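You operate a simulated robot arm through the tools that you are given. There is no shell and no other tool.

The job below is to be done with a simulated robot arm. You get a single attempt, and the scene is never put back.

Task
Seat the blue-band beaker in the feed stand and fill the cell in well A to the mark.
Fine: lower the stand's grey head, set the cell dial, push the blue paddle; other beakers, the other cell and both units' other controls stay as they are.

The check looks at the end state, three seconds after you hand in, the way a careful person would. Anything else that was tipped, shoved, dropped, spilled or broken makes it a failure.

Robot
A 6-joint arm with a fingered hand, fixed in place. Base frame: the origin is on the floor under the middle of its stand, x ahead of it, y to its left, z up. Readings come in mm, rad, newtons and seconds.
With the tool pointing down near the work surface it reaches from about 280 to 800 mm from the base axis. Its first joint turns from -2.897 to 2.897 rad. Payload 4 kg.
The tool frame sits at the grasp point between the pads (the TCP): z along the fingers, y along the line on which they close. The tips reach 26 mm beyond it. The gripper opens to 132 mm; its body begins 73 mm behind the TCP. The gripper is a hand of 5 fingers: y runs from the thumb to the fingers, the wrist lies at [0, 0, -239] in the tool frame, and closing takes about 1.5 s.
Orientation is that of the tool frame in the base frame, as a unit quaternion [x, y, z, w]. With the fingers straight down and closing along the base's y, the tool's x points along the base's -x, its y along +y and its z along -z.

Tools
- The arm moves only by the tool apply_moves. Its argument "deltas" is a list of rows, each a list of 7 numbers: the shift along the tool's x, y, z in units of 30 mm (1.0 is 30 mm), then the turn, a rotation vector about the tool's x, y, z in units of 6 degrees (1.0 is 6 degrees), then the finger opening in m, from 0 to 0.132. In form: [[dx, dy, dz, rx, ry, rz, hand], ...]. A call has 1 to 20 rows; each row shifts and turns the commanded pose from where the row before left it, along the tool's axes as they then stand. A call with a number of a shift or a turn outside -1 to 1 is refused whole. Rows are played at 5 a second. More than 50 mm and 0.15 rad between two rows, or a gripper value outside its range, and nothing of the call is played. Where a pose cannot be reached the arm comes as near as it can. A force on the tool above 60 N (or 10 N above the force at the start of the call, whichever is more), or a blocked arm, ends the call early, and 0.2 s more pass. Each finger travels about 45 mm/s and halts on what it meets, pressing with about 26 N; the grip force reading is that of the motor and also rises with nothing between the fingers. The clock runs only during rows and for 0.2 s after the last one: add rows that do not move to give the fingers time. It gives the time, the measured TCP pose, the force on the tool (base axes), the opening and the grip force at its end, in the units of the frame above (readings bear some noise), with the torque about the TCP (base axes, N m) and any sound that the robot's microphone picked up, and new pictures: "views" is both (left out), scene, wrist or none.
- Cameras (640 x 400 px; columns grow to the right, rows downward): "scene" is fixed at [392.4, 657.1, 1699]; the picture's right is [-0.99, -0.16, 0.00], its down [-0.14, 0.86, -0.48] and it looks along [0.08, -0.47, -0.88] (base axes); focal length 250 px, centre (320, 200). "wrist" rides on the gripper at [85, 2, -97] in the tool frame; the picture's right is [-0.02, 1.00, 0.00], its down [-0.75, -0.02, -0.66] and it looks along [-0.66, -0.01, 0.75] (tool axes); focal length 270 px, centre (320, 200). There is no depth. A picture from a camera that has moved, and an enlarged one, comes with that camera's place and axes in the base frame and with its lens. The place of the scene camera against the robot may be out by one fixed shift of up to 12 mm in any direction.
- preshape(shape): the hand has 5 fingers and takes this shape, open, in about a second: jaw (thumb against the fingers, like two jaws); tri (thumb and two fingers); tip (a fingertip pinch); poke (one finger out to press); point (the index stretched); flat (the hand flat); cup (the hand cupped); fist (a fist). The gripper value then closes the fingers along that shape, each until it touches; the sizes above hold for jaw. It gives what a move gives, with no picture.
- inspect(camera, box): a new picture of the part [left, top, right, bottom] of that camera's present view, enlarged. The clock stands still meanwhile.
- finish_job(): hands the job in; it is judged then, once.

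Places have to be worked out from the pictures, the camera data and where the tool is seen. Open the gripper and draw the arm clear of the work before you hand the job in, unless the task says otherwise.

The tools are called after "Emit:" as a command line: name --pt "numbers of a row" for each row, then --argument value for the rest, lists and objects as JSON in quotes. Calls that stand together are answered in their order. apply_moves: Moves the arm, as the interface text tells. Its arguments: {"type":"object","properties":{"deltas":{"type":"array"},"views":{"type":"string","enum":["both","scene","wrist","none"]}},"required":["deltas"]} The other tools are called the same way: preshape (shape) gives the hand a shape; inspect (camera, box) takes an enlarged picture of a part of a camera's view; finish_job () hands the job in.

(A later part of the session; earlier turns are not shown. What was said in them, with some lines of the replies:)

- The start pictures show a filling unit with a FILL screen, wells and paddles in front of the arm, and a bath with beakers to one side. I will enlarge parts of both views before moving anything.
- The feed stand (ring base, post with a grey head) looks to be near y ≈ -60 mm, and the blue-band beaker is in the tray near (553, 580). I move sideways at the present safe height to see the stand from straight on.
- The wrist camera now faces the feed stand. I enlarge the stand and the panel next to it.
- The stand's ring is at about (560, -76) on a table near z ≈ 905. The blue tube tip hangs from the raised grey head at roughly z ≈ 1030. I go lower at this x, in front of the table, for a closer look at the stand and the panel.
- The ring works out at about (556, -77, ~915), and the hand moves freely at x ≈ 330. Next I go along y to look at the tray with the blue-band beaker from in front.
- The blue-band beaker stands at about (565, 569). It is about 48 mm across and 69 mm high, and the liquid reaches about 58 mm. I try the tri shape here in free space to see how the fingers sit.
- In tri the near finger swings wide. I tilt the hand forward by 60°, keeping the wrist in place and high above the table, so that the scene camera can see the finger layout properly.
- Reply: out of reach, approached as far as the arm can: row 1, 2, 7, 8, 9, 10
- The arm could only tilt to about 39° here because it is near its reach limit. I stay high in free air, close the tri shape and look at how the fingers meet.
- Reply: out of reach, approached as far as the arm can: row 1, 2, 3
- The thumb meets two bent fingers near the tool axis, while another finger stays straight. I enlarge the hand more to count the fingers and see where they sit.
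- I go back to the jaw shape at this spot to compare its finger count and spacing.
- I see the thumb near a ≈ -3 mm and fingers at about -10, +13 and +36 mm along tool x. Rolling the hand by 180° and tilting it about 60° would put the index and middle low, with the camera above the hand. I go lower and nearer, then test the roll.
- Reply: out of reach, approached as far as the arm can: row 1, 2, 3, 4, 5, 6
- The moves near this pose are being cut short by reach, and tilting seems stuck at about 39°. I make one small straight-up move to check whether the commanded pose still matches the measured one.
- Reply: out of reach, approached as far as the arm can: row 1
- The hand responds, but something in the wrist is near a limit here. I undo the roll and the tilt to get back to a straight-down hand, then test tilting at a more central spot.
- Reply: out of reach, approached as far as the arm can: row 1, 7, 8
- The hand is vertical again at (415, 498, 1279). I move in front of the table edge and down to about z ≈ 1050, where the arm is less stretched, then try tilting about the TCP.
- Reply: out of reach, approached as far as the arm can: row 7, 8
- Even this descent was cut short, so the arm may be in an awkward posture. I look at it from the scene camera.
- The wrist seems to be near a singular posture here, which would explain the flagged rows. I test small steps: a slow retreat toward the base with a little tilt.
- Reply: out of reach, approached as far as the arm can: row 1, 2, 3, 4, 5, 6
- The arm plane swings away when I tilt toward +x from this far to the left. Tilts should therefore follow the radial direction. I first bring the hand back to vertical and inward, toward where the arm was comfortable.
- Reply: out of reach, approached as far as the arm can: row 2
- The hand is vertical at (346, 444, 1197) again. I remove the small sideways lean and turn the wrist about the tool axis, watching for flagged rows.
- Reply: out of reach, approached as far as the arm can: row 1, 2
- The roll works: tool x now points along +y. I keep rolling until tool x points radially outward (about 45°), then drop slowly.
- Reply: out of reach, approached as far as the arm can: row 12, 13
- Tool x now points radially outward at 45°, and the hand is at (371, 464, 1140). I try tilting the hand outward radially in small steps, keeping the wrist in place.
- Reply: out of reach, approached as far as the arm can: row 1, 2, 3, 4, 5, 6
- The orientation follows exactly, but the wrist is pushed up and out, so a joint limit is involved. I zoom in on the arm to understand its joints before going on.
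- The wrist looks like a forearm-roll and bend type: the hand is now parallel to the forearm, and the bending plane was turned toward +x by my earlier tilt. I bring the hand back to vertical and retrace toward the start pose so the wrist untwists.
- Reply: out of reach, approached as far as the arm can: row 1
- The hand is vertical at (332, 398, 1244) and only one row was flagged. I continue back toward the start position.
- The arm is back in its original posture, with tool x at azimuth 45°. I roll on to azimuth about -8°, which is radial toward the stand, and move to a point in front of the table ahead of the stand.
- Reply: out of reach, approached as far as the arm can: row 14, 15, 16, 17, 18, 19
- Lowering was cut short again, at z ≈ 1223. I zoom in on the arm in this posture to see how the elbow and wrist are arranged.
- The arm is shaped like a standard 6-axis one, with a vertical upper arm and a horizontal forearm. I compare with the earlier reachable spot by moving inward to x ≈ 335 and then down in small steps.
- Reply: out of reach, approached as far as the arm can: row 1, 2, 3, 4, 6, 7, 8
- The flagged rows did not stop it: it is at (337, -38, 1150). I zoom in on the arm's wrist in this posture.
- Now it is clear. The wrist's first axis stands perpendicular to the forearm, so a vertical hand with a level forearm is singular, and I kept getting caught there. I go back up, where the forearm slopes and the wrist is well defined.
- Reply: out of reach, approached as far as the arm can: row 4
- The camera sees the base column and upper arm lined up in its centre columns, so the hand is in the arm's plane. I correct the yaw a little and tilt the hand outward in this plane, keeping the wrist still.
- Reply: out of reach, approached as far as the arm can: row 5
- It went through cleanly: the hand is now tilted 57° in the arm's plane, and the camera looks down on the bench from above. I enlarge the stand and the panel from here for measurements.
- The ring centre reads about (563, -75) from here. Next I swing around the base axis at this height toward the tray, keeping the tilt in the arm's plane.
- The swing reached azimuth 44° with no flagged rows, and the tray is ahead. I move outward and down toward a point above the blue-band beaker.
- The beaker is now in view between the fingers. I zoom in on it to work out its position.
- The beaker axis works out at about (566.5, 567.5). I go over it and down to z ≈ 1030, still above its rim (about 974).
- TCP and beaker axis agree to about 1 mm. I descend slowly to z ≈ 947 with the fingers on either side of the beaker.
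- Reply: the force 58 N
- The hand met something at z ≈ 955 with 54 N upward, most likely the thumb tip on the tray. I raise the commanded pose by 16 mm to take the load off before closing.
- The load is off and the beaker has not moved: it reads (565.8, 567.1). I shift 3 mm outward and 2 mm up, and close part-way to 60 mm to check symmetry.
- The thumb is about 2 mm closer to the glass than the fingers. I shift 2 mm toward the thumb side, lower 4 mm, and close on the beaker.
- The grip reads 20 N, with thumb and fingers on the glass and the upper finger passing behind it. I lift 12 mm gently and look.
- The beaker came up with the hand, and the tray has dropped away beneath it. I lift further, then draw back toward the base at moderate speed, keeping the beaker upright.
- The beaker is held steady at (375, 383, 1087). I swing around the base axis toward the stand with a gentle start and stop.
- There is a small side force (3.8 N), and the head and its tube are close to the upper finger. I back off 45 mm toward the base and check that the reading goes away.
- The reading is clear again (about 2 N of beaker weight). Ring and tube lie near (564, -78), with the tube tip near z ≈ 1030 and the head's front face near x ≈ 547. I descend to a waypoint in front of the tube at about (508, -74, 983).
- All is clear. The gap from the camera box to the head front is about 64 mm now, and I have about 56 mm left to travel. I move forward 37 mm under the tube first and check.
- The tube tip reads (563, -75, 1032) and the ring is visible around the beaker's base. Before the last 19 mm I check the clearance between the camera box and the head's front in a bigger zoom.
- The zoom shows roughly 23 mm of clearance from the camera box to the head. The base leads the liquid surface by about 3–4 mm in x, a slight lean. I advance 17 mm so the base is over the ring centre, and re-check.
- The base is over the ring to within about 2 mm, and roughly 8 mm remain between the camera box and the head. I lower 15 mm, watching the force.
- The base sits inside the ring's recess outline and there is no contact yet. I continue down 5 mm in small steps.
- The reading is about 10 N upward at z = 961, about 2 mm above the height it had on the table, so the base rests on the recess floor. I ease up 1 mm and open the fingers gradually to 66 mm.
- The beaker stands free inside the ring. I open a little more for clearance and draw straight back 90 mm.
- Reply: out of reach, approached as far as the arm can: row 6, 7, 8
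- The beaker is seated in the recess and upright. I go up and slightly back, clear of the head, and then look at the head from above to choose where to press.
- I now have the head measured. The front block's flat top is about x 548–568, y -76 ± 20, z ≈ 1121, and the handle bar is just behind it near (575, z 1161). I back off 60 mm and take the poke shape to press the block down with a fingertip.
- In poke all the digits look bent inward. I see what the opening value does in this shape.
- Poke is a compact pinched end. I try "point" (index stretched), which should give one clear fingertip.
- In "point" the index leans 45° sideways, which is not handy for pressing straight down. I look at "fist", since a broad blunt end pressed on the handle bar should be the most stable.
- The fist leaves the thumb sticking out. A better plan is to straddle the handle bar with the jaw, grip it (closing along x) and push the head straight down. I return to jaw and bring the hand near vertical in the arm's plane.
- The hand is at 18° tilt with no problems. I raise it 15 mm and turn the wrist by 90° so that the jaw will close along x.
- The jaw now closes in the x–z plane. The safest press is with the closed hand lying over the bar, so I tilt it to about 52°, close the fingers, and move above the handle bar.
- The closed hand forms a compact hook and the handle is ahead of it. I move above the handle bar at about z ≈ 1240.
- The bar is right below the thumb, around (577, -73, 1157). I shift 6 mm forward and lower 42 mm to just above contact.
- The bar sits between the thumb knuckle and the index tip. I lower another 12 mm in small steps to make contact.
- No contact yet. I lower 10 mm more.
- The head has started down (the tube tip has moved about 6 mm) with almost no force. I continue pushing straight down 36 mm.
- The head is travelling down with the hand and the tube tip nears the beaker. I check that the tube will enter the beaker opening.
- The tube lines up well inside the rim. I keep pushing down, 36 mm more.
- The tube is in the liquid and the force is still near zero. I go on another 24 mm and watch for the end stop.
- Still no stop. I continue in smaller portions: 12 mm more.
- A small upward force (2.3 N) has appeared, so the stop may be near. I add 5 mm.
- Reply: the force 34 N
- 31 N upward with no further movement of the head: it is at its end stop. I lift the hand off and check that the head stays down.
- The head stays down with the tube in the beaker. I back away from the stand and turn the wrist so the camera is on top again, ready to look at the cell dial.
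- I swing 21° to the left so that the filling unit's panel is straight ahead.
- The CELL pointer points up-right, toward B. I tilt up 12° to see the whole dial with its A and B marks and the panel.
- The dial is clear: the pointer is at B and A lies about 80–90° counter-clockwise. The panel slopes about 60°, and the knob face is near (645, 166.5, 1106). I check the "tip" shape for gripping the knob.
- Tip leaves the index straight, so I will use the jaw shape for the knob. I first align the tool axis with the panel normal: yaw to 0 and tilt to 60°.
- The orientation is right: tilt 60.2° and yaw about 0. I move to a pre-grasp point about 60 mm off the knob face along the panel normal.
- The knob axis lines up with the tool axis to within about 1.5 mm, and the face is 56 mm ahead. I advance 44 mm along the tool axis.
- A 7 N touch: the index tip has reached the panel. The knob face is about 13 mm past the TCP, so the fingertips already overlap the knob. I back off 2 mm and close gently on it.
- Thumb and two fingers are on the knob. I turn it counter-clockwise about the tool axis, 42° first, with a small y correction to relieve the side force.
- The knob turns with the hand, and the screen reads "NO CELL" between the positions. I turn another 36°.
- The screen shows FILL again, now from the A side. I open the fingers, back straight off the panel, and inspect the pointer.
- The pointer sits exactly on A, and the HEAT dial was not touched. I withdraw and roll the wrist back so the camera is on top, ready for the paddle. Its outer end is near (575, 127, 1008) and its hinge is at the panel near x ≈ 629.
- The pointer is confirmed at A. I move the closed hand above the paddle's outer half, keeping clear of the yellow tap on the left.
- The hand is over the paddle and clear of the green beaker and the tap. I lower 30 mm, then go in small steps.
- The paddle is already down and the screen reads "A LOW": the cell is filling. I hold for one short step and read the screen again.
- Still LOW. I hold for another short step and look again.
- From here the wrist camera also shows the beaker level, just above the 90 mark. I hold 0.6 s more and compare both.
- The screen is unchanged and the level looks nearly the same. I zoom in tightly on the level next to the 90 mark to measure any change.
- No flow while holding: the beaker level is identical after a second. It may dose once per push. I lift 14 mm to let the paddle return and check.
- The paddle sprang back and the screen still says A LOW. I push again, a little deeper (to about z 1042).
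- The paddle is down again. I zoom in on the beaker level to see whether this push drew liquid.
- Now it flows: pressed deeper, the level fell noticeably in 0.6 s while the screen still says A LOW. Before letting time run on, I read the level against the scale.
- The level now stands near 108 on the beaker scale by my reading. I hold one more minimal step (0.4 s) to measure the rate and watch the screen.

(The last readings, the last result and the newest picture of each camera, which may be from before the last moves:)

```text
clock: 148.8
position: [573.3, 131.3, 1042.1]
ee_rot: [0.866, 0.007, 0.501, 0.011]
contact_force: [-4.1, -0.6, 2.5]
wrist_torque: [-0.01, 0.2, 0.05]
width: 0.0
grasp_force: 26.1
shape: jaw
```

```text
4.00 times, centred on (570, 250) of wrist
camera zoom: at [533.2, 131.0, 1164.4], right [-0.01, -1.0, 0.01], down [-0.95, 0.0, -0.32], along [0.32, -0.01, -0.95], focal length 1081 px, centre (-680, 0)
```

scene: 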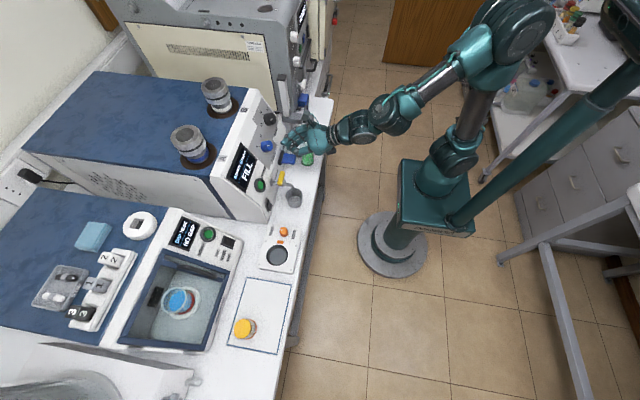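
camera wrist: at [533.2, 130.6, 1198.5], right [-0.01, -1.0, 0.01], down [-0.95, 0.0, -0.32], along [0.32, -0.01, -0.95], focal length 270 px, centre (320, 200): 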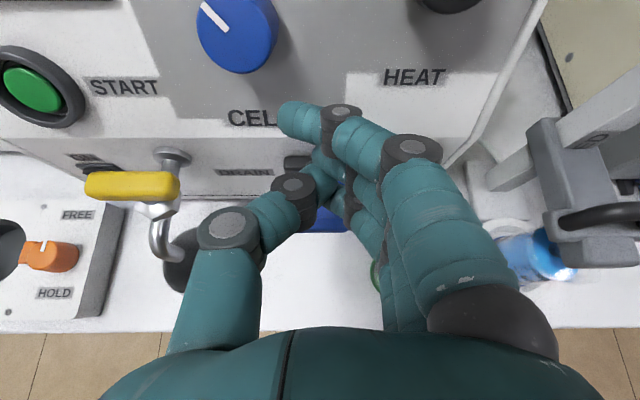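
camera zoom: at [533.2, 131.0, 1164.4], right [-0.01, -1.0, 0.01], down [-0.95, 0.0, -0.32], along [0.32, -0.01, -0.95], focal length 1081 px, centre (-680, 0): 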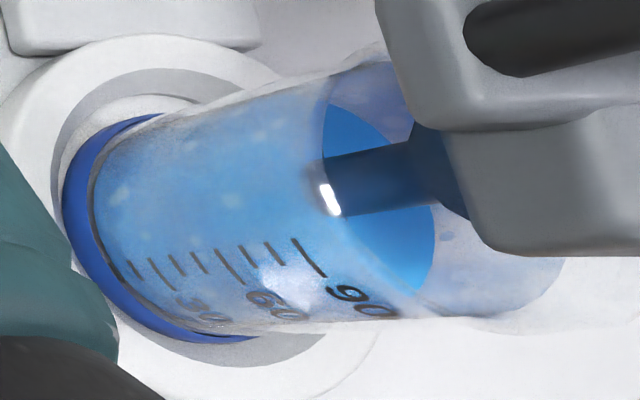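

The level fell much less this time (about 2 ml), as if one push gives one dose that is finishing. I hold another 0.6 s to see whether it stops.

Emit:
apply_moves --pt "0 0 0 0 0 0 0.0" --pt "0 0 0 0 0 0 0.0" --views "none"

Emit:
inspect --camera "scene" --box '[220, 130, 300, 190]'

Emit:
inspect --camera "wrist" --box '[500, 200, 640, 300]'

```text
clock: 149.4
position: [573.6, 131.8, 1043.6]
ee_rot: [0.866, 0.007, 0.5, 0.01]
contact_force: [-5.4, -2.4, 2.9]
wrist_torque: [-0.07, 0.2, 0.09]
width: 0.1
grasp_force: 26.1
shape: jaw
```

```text
6.67 times, centred on (260, 160) of scene
camera zoom: at [392.4, 657.1, 1699.0], right [-0.99, -0.16, 0.0], down [-0.14, 0.86, -0.48], along [0.08, -0.47, -0.88], focal length 1664 px, centre (720, 467)
```

zoom: 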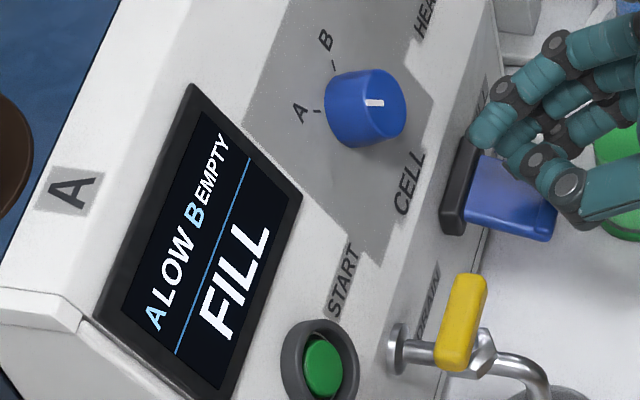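

```text
4.00 times, centred on (570, 250) of wrist
camera zoom: at [533.2, 131.0, 1164.4], right [-0.01, -1.0, 0.01], down [-0.95, 0.0, -0.32], along [0.32, -0.01, -0.95], focal length 1081 px, centre (-680, 0)
```

zoom: 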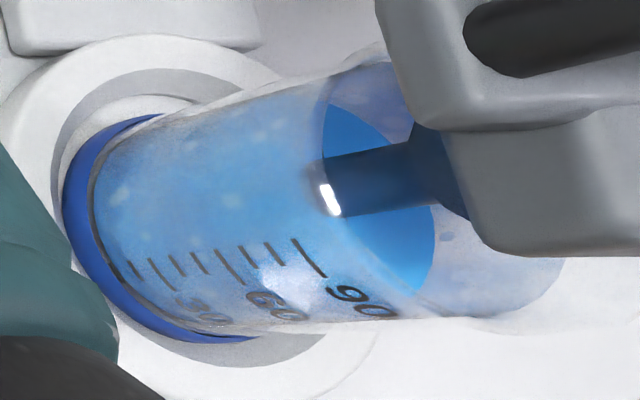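

The level has stopped, so the paddle doses once per push. Two pushes so far and the cell is still LOW. I release, wait, push once more, and let the dose finish before reading the screen.

Emit:
apply_moves --pt "0.2 0 -0.2 0 0 0 0.0" --pt "0.22 0 -0.18 0 0 0 0.0" --pt "0 0 0 0 0 0 0.0" --pt "0 0 0 0 0 0 0.0" --views "none"

Emit:
inspect --camera "scene" --box '[220, 130, 330, 190]'

```text
clock: 150.4
position: [570.1, 132.6, 1059.3]
ee_rot: [0.866, 0.007, 0.5, 0.01]
contact_force: [0.6, 0.5, -0.9]
wrist_torque: [0.01, -0.02, 0.0]
width: 0.0
grasp_force: 26.0
shape: jaw
```

```text
5.82 times, centred on (275, 160) of scene
camera zoom: at [392.4, 657.1, 1699.0], right [-0.99, -0.16, 0.0], down [-0.14, 0.86, -0.48], along [0.08, -0.47, -0.88], focal length 1453 px, centre (582, 433)
```

zoom: 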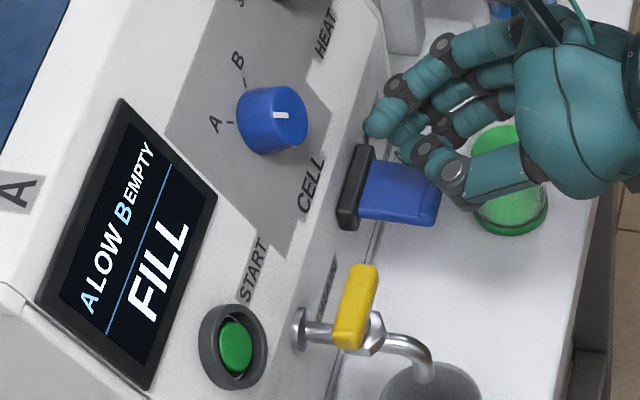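

The paddle is back up and the screen still reads LOW. Third push: down 18 mm, then wait for the dose to finish.

Emit:
apply_moves --pt "-0.26 0 0.15 0 0 0 0.0" --pt "-0.26 0 0.15 0 0 0 0.0" --pt "0 0 0 0 0 0 0.0" --pt "0 0 0 0 0 0 0.0" --pt "0 0 0 0 0 0 0.0" --pt "0 0 0 0 0 0 0.0" --views "none"

Emit:
inspect --camera "scene" --box '[220, 130, 330, 190]'

Emit:
inspect --camera "wrist" --box '[500, 200, 640, 300]'

```text
clock: 151.8
position: [569.0, 132.4, 1040.7]
ee_rot: [0.866, 0.007, 0.5, 0.01]
contact_force: [-1.4, -0.3, 1.9]
wrist_torque: [0.03, 0.02, 0.02]
width: 0.0
grasp_force: 25.7
shape: jaw
```

```text
5.82 times, centred on (275, 160) of scene
camera zoom: at [392.4, 657.1, 1699.0], right [-0.99, -0.16, 0.0], down [-0.14, 0.86, -0.48], along [0.08, -0.47, -0.88], focal length 1453 px, centre (582, 433)
```

zoom: 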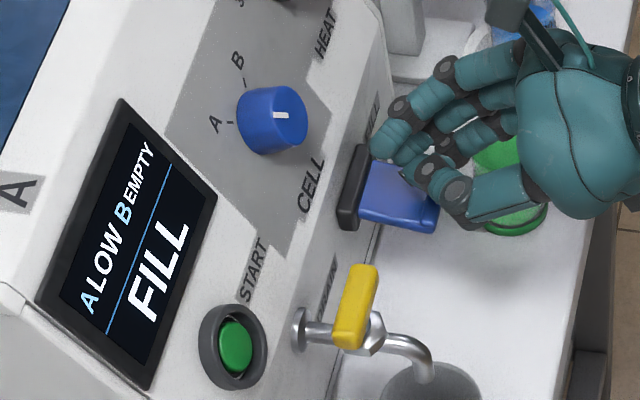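

```text
4.00 times, centred on (570, 250) of wrist
camera zoom: at [529.1, 131.8, 1162.7], right [-0.01, -1.0, 0.01], down [-0.95, 0.0, -0.32], along [0.32, -0.01, -0.95], focal length 1081 px, centre (-680, 0)
```

zoom: 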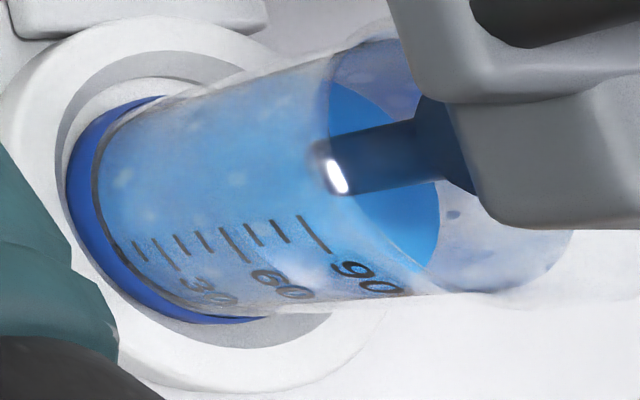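

This push shows no level change, so the paddle may not be far enough down. I press 4 mm deeper and check right away.

Emit:
apply_moves --pt "-0.115 0 0.067 0 0 0 0.0" --views "none"

Emit:
inspect --camera "scene" --box '[220, 130, 330, 190]'

Emit:
inspect --camera "wrist" --box '[500, 200, 640, 300]'

```text
clock: 152.2
position: [569.3, 131.0, 1036.9]
ee_rot: [0.866, 0.007, 0.5, 0.011]
contact_force: [-2.1, -0.7, 2.4]
wrist_torque: [0.01, 0.07, 0.05]
width: 0.1
grasp_force: 25.5
shape: jaw
```

```text
5.82 times, centred on (275, 160) of scene
camera zoom: at [392.4, 657.1, 1699.0], right [-0.99, -0.16, 0.0], down [-0.14, 0.86, -0.48], along [0.08, -0.47, -0.88], focal length 1453 px, centre (582, 433)
```

zoom: 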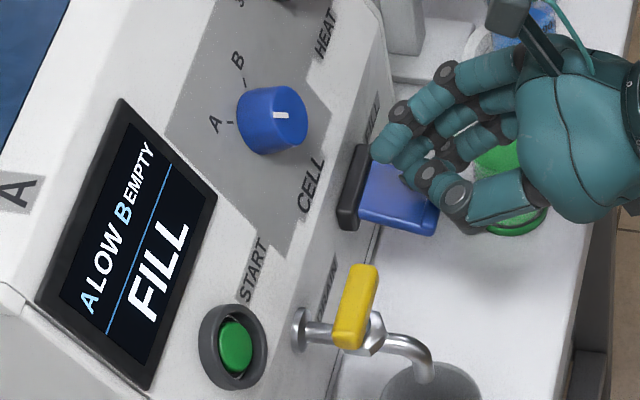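

```text
4.00 times, centred on (570, 250) of wrist
camera zoom: at [529.3, 131.8, 1158.9], right [-0.01, -1.0, 0.01], down [-0.95, 0.0, -0.32], along [0.32, -0.01, -0.95], focal length 1081 px, centre (-680, 0)
```

zoom: 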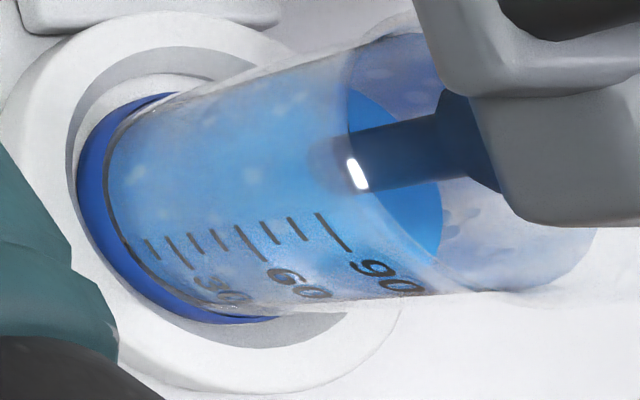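

The level dropped again (about 8 ml) with the deeper press, and the screen still says LOW. I hold one more short step here.

Emit:
apply_moves --pt "0 0 0 0 0 0 0.0" --views "none"

Emit:
inspect --camera "scene" --box '[220, 130, 300, 190]'

Emit:
inspect --camera "wrist" --box '[500, 200, 640, 300]'

```text
clock: 152.6
position: [568.5, 131.6, 1035.8]
ee_rot: [0.866, 0.008, 0.501, 0.01]
contact_force: [-2.4, -0.5, 1.7]
wrist_torque: [-0.02, 0.08, 0.01]
width: 0.3
grasp_force: 26.1
shape: jaw
```

```text
6.67 times, centred on (260, 160) of scene
camera zoom: at [392.4, 657.1, 1699.0], right [-0.99, -0.16, 0.0], down [-0.14, 0.86, -0.48], along [0.08, -0.47, -0.88], focal length 1664 px, centre (720, 467)
```

zoom: 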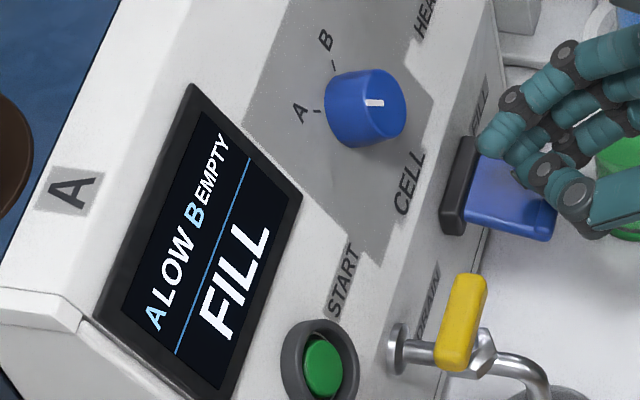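

```text
4.00 times, centred on (570, 250) of wrist
camera zoom: at [529.2, 131.8, 1158.9], right [-0.01, -1.0, 0.01], down [-0.95, 0.0, -0.32], along [0.32, -0.01, -0.95], focal length 1081 px, centre (-680, 0)
```

zoom: 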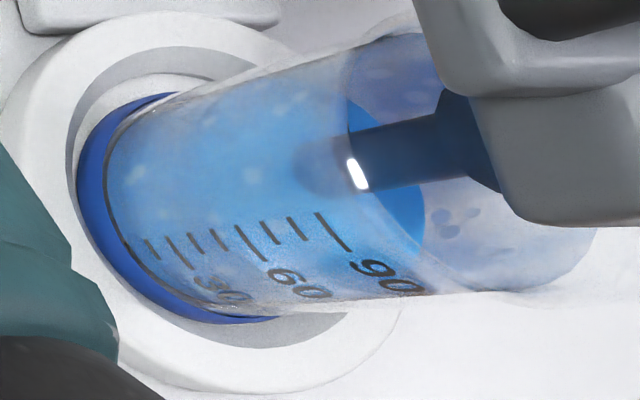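

It dropped another 18 pixels (about 7 ml) and the screen still says LOW. I hold one more short step to see whether it keeps flowing.

Emit:
apply_moves --pt "0 0 0 0 0 0 0.0" --views "none"

Emit:
inspect --camera "scene" --box '[220, 130, 300, 190]'

Emit:
inspect --camera "wrist" --box '[500, 200, 640, 300]'

```text
clock: 153.0
position: [570.0, 130.9, 1036.6]
ee_rot: [0.866, 0.007, 0.5, 0.011]
contact_force: [-2.0, -1.4, 2.3]
wrist_torque: [0.01, 0.07, 0.04]
width: 0.0
grasp_force: 25.2
shape: jaw
```

```text
6.67 times, centred on (260, 160) of scene
camera zoom: at [392.4, 657.1, 1699.0], right [-0.99, -0.16, 0.0], down [-0.14, 0.86, -0.48], along [0.08, -0.47, -0.88], focal length 1664 px, centre (720, 467)
```

zoom: 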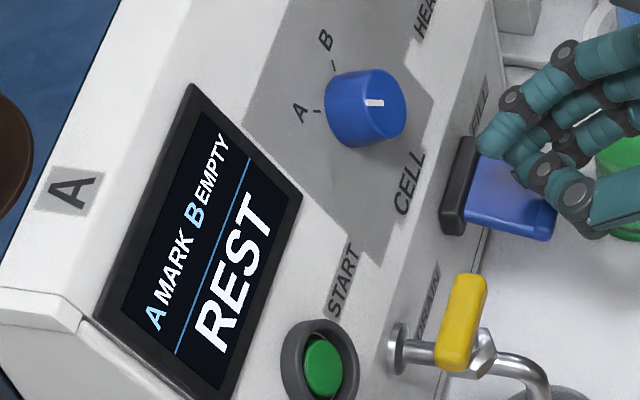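

```text
4.00 times, centred on (570, 250) of wrist
camera zoom: at [529.2, 131.7, 1159.0], right [-0.01, -1.0, 0.01], down [-0.95, 0.0, -0.32], along [0.32, -0.01, -0.95], focal length 1081 px, centre (-680, 0)
```

zoom: 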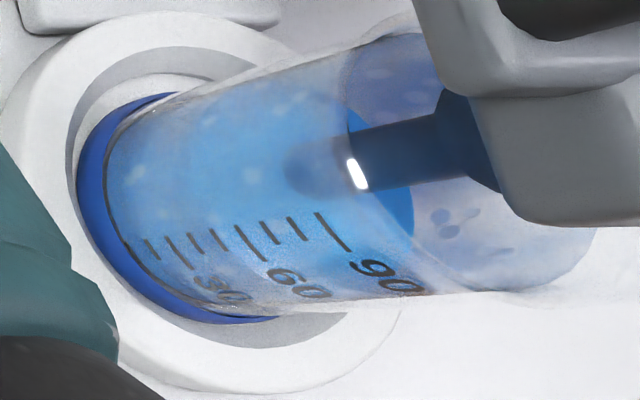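

The screen now reads "A MARK / REST". I lift off the paddle at once.

Emit:
apply_moves --pt "0.52 0 -0.3 0 0 0 0.0" --pt "0.52 0 -0.3 0 0 0 0.0" --pt "0 0 0 0 0 0 0.0" --views "none"

Emit:
inspect --camera "scene" --box '[220, 130, 330, 190]'

Emit:
inspect --camera "wrist" --box '[500, 200, 640, 300]'

```text
clock: 153.8
position: [569.7, 132.3, 1072.1]
ee_rot: [0.866, 0.007, 0.5, 0.011]
contact_force: [1.1, 0.5, 0.1]
wrist_torque: [0.02, -0.02, 0.05]
width: 0.0
grasp_force: 26.2
shape: jaw
```

```text
5.82 times, centred on (275, 160) of scene
camera zoom: at [392.4, 657.1, 1699.0], right [-0.99, -0.16, 0.0], down [-0.14, 0.86, -0.48], along [0.08, -0.47, -0.88], focal length 1453 px, centre (582, 433)
```

zoom: 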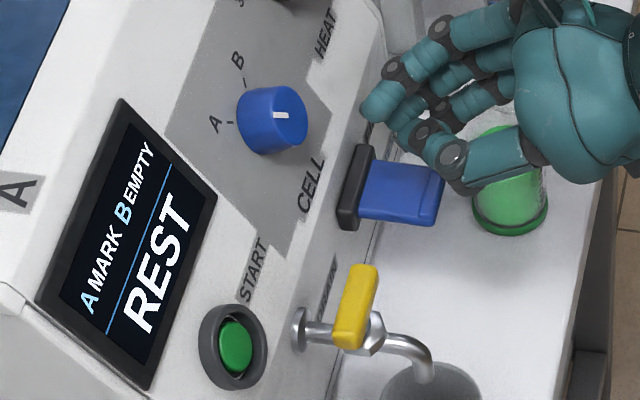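

```text
4.00 times, centred on (570, 250) of wrist
camera zoom: at [529.0, 132.3, 1194.1], right [-0.01, -1.0, 0.01], down [-0.95, 0.0, -0.32], along [0.32, -0.01, -0.95], focal length 1081 px, centre (-680, 0)
```

zoom: 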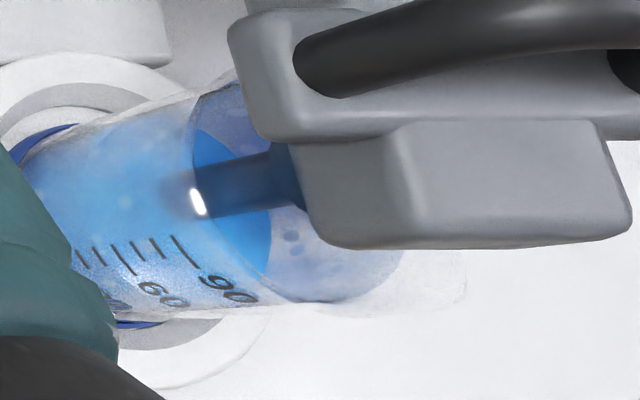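

The paddle is back up and the screen stays at "A MARK / REST". I draw the arm back and up, away from the unit, and open the hand.

Emit:
apply_moves --pt "0.22 0 -0.82 0 0 0 0.0" --pt "0.22 0 -0.82 0 0 0 0.0" --pt "0.22 0 -0.82 0 0 0 0.0" --pt "0.22 0 -0.82 0 0 0 0.03" --pt "0.22 0 -0.82 0 0 0 0.06" --pt "0.3 0 -0.6 0 0 0 0.09" --pt "0.3 0 -0.6 0 0 0 0.12" --pt "0 0 0 0 0 0 0.12" --pt "0 0 0 0 0 0 0.12" --pt "0 0 0 0 0 0 0.12"

Emit:
inspect --camera "scene" --box '[220, 80, 340, 210]'

Emit:
inspect --camera "scene" --box '[285, 90, 335, 155]'

Emit:
inspect --camera "scene" --box '[110, 200, 310, 360]'

```text
clock: 156.0
position: [455.5, 133.9, 1196.4]
ee_rot: [0.866, 0.008, 0.501, 0.011]
contact_force: [-0.3, 0.3, -0.7]
wrist_torque: [0.01, 0.02, 0.01]
width: 114.4
grasp_force: 0.0
shape: jaw
camera wrist: at [416.0, 135.1, 1318.6], right [-0.01, -1.0, 0.01], down [-0.95, 0.0, -0.32], along [0.32, -0.01, -0.95], focal length 270 px, centre (320, 200)
```

scene: 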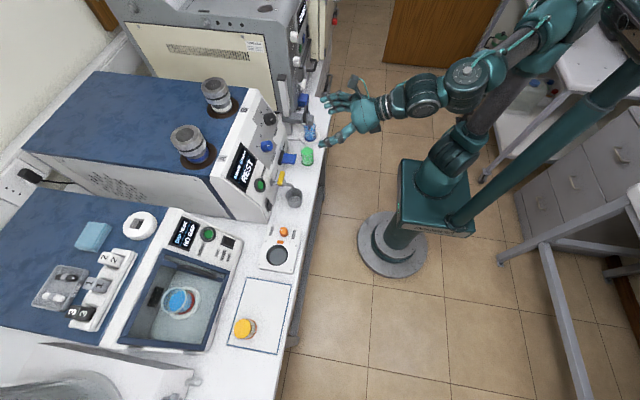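
wrist: 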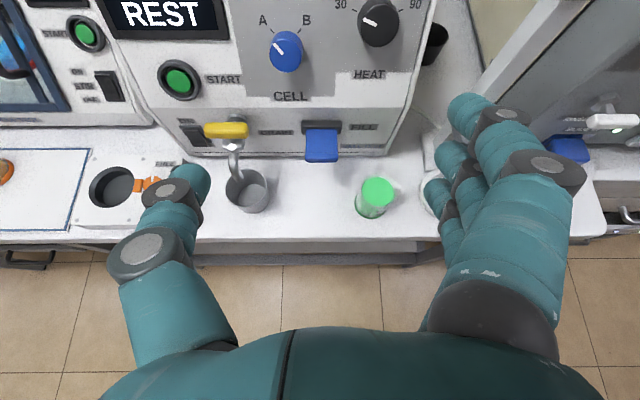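

```text
3.08 times, centred on (280, 145) of scene
camera zoom: at [392.4, 657.1, 1699.0], right [-0.99, -0.16, 0.0], down [-0.14, 0.86, -0.48], along [0.08, -0.47, -0.88], focal length 768 px, centre (443, 369)
```

zoom: 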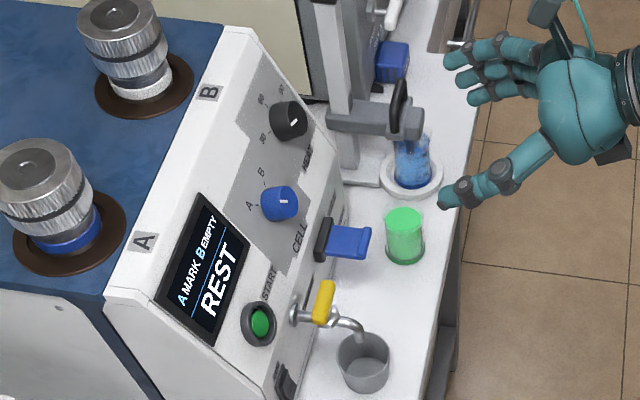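

```text
6.15 times, centred on (310, 122) of scene
camera zoom: at [392.4, 657.1, 1699.0], right [-0.99, -0.16, 0.0], down [-0.14, 0.86, -0.48], along [0.08, -0.47, -0.88], focal length 1536 px, centre (382, 677)
```

zoom: 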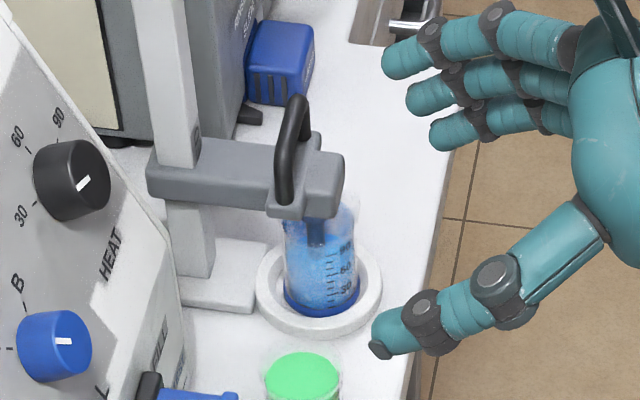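

```text
2.50 times, centred on (210, 280) of scene
camera zoom: at [392.4, 657.1, 1699.0], right [-0.99, -0.16, 0.0], down [-0.14, 0.86, -0.48], along [0.08, -0.47, -0.88], focal length 624 px, centre (595, 0)
```

zoom: 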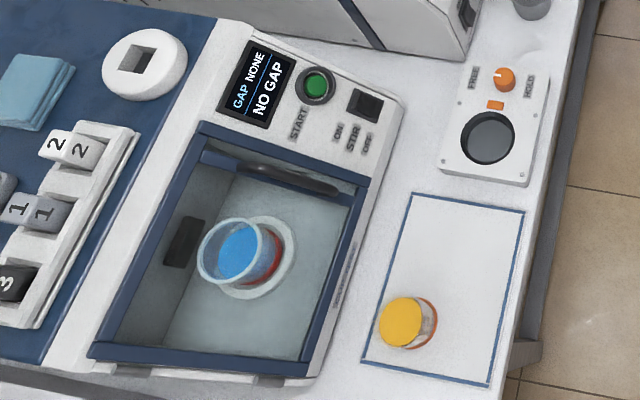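

Everything looks right: "A MARK, B EMPTY", the head is down in the blue-band beaker, and the other beakers and controls are unchanged. I raise the arm further clear and wait a moment to confirm the state holds.

Emit:
apply_moves --pt "0.6 0 -0.6 0 0 0 0.12" --pt "0.6 0 -0.6 0 0 0 0.12" --pt "0.6 0 -0.5 0 0 0 0.12" --pt "0.6 0 -0.4 0 0 0 0.12" --pt "0.6 0 -0.35 0 0 0 0.12" --pt "0 0 0 0 0 0 0.12" --pt "0 0 0 0 0 0 0.12" --pt "0 0 0 0 0 0 0.12" --pt "0 0 0 0 0 0 0.12" --pt "0 0 0 0 0 0 0.12" --pt "0 0 0 0 0 0 0.12" --pt "0 0 0 0 0 0 0.12" --pt "0 0 0 0 0 0 0.12" --pt "0 0 0 0 0 0 0.12" --pt "0 0 0 0 0 0 0.12"

Emit:
inspect --camera "scene" --box '[160, 70, 340, 220]'

Emit:
inspect --camera "scene" --box '[285, 90, 335, 155]'

```text
clock: 159.2
position: [437.0, 139.5, 1310.6]
ee_rot: [0.865, 0.009, 0.501, 0.009]
contact_force: [0.5, -0.3, -0.9]
wrist_torque: [0.02, -0.05, -0.02]
width: 120.0
grasp_force: 0.1
shape: jaw
camera wrist: at [397.6, 138.8, 1432.5], right [-0.01, -1.0, 0.01], down [-0.95, 0.0, -0.32], along [0.32, -0.01, -0.95], focal length 270 px, centre (320, 200)
```

scene: 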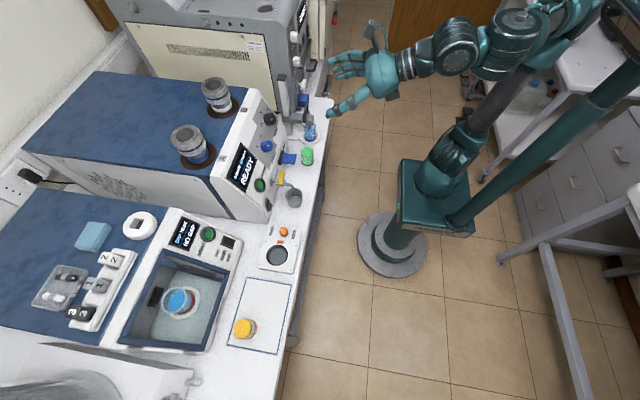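
wrist: 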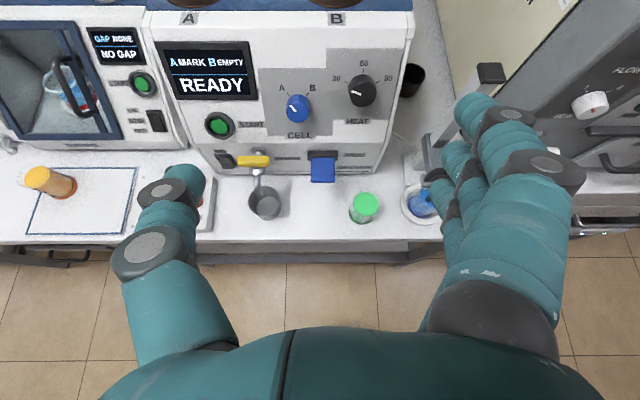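

```text
2.67 times, centred on (250, 145) of scene
camera zoom: at [392.4, 657.1, 1699.0], right [-0.99, -0.16, 0.0], down [-0.14, 0.86, -0.48], along [0.08, -0.47, -0.88], focal length 666 px, centre (507, 347)
```

zoom: 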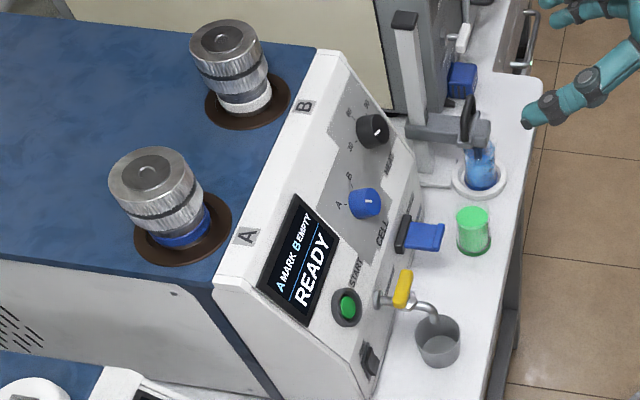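

```text
6.15 times, centred on (310, 122) of scene
camera zoom: at [392.4, 657.1, 1699.0], right [-0.99, -0.16, 0.0], down [-0.14, 0.86, -0.48], along [0.08, -0.47, -0.88], focal length 1536 px, centre (382, 677)
```

zoom: 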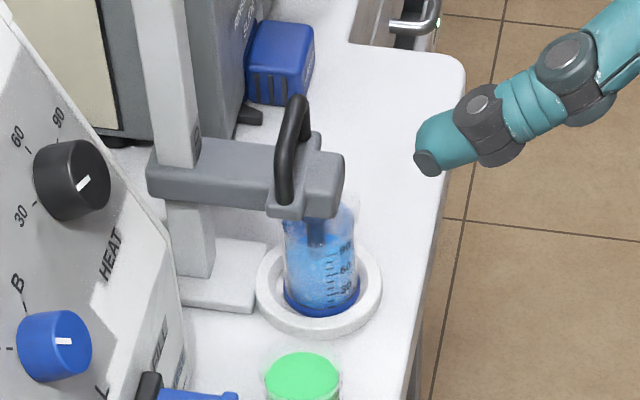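

The screen has settled to "A MARK, B EMPTY / READY". The blue-band beaker is seated under the lowered head, the dial points at A, the paddle is released and nothing else has changed. The hand is open and clear of the bench, so I hand the job in.

Emit:
finish_job

```text
The job is handed in.
```

The blue-band beaker is seated in the feed stand and the cell in well A is filled to the mark. The unit's screen settled on "A MARK, B EMPTY / READY" before I handed in.

- **Stand:** the grey head is down against its stop, with the tube in the beaker.
- **Dial and paddle:** the cell dial points at A. I pushed the blue paddle three times before the screen reached the mark. The paddle is back up.
- **Everything else:** the other beakers, the other cell and the remaining controls look unchanged in the last pictures. I saw no spills.
- **Contacts:**
  - The hand pressed on something at the tray with about 54 N before I gripped the beaker. I took that to be the tray surface.
  - A finger may have brushed the stand's tube lightly on the way in.
  - A fingertip touched the panel lightly while I was turning the dial, and probably again at the paddle.
  - I saw no sign that any of these moved or damaged anything.

The hand is open and the arm is clear of the bench.
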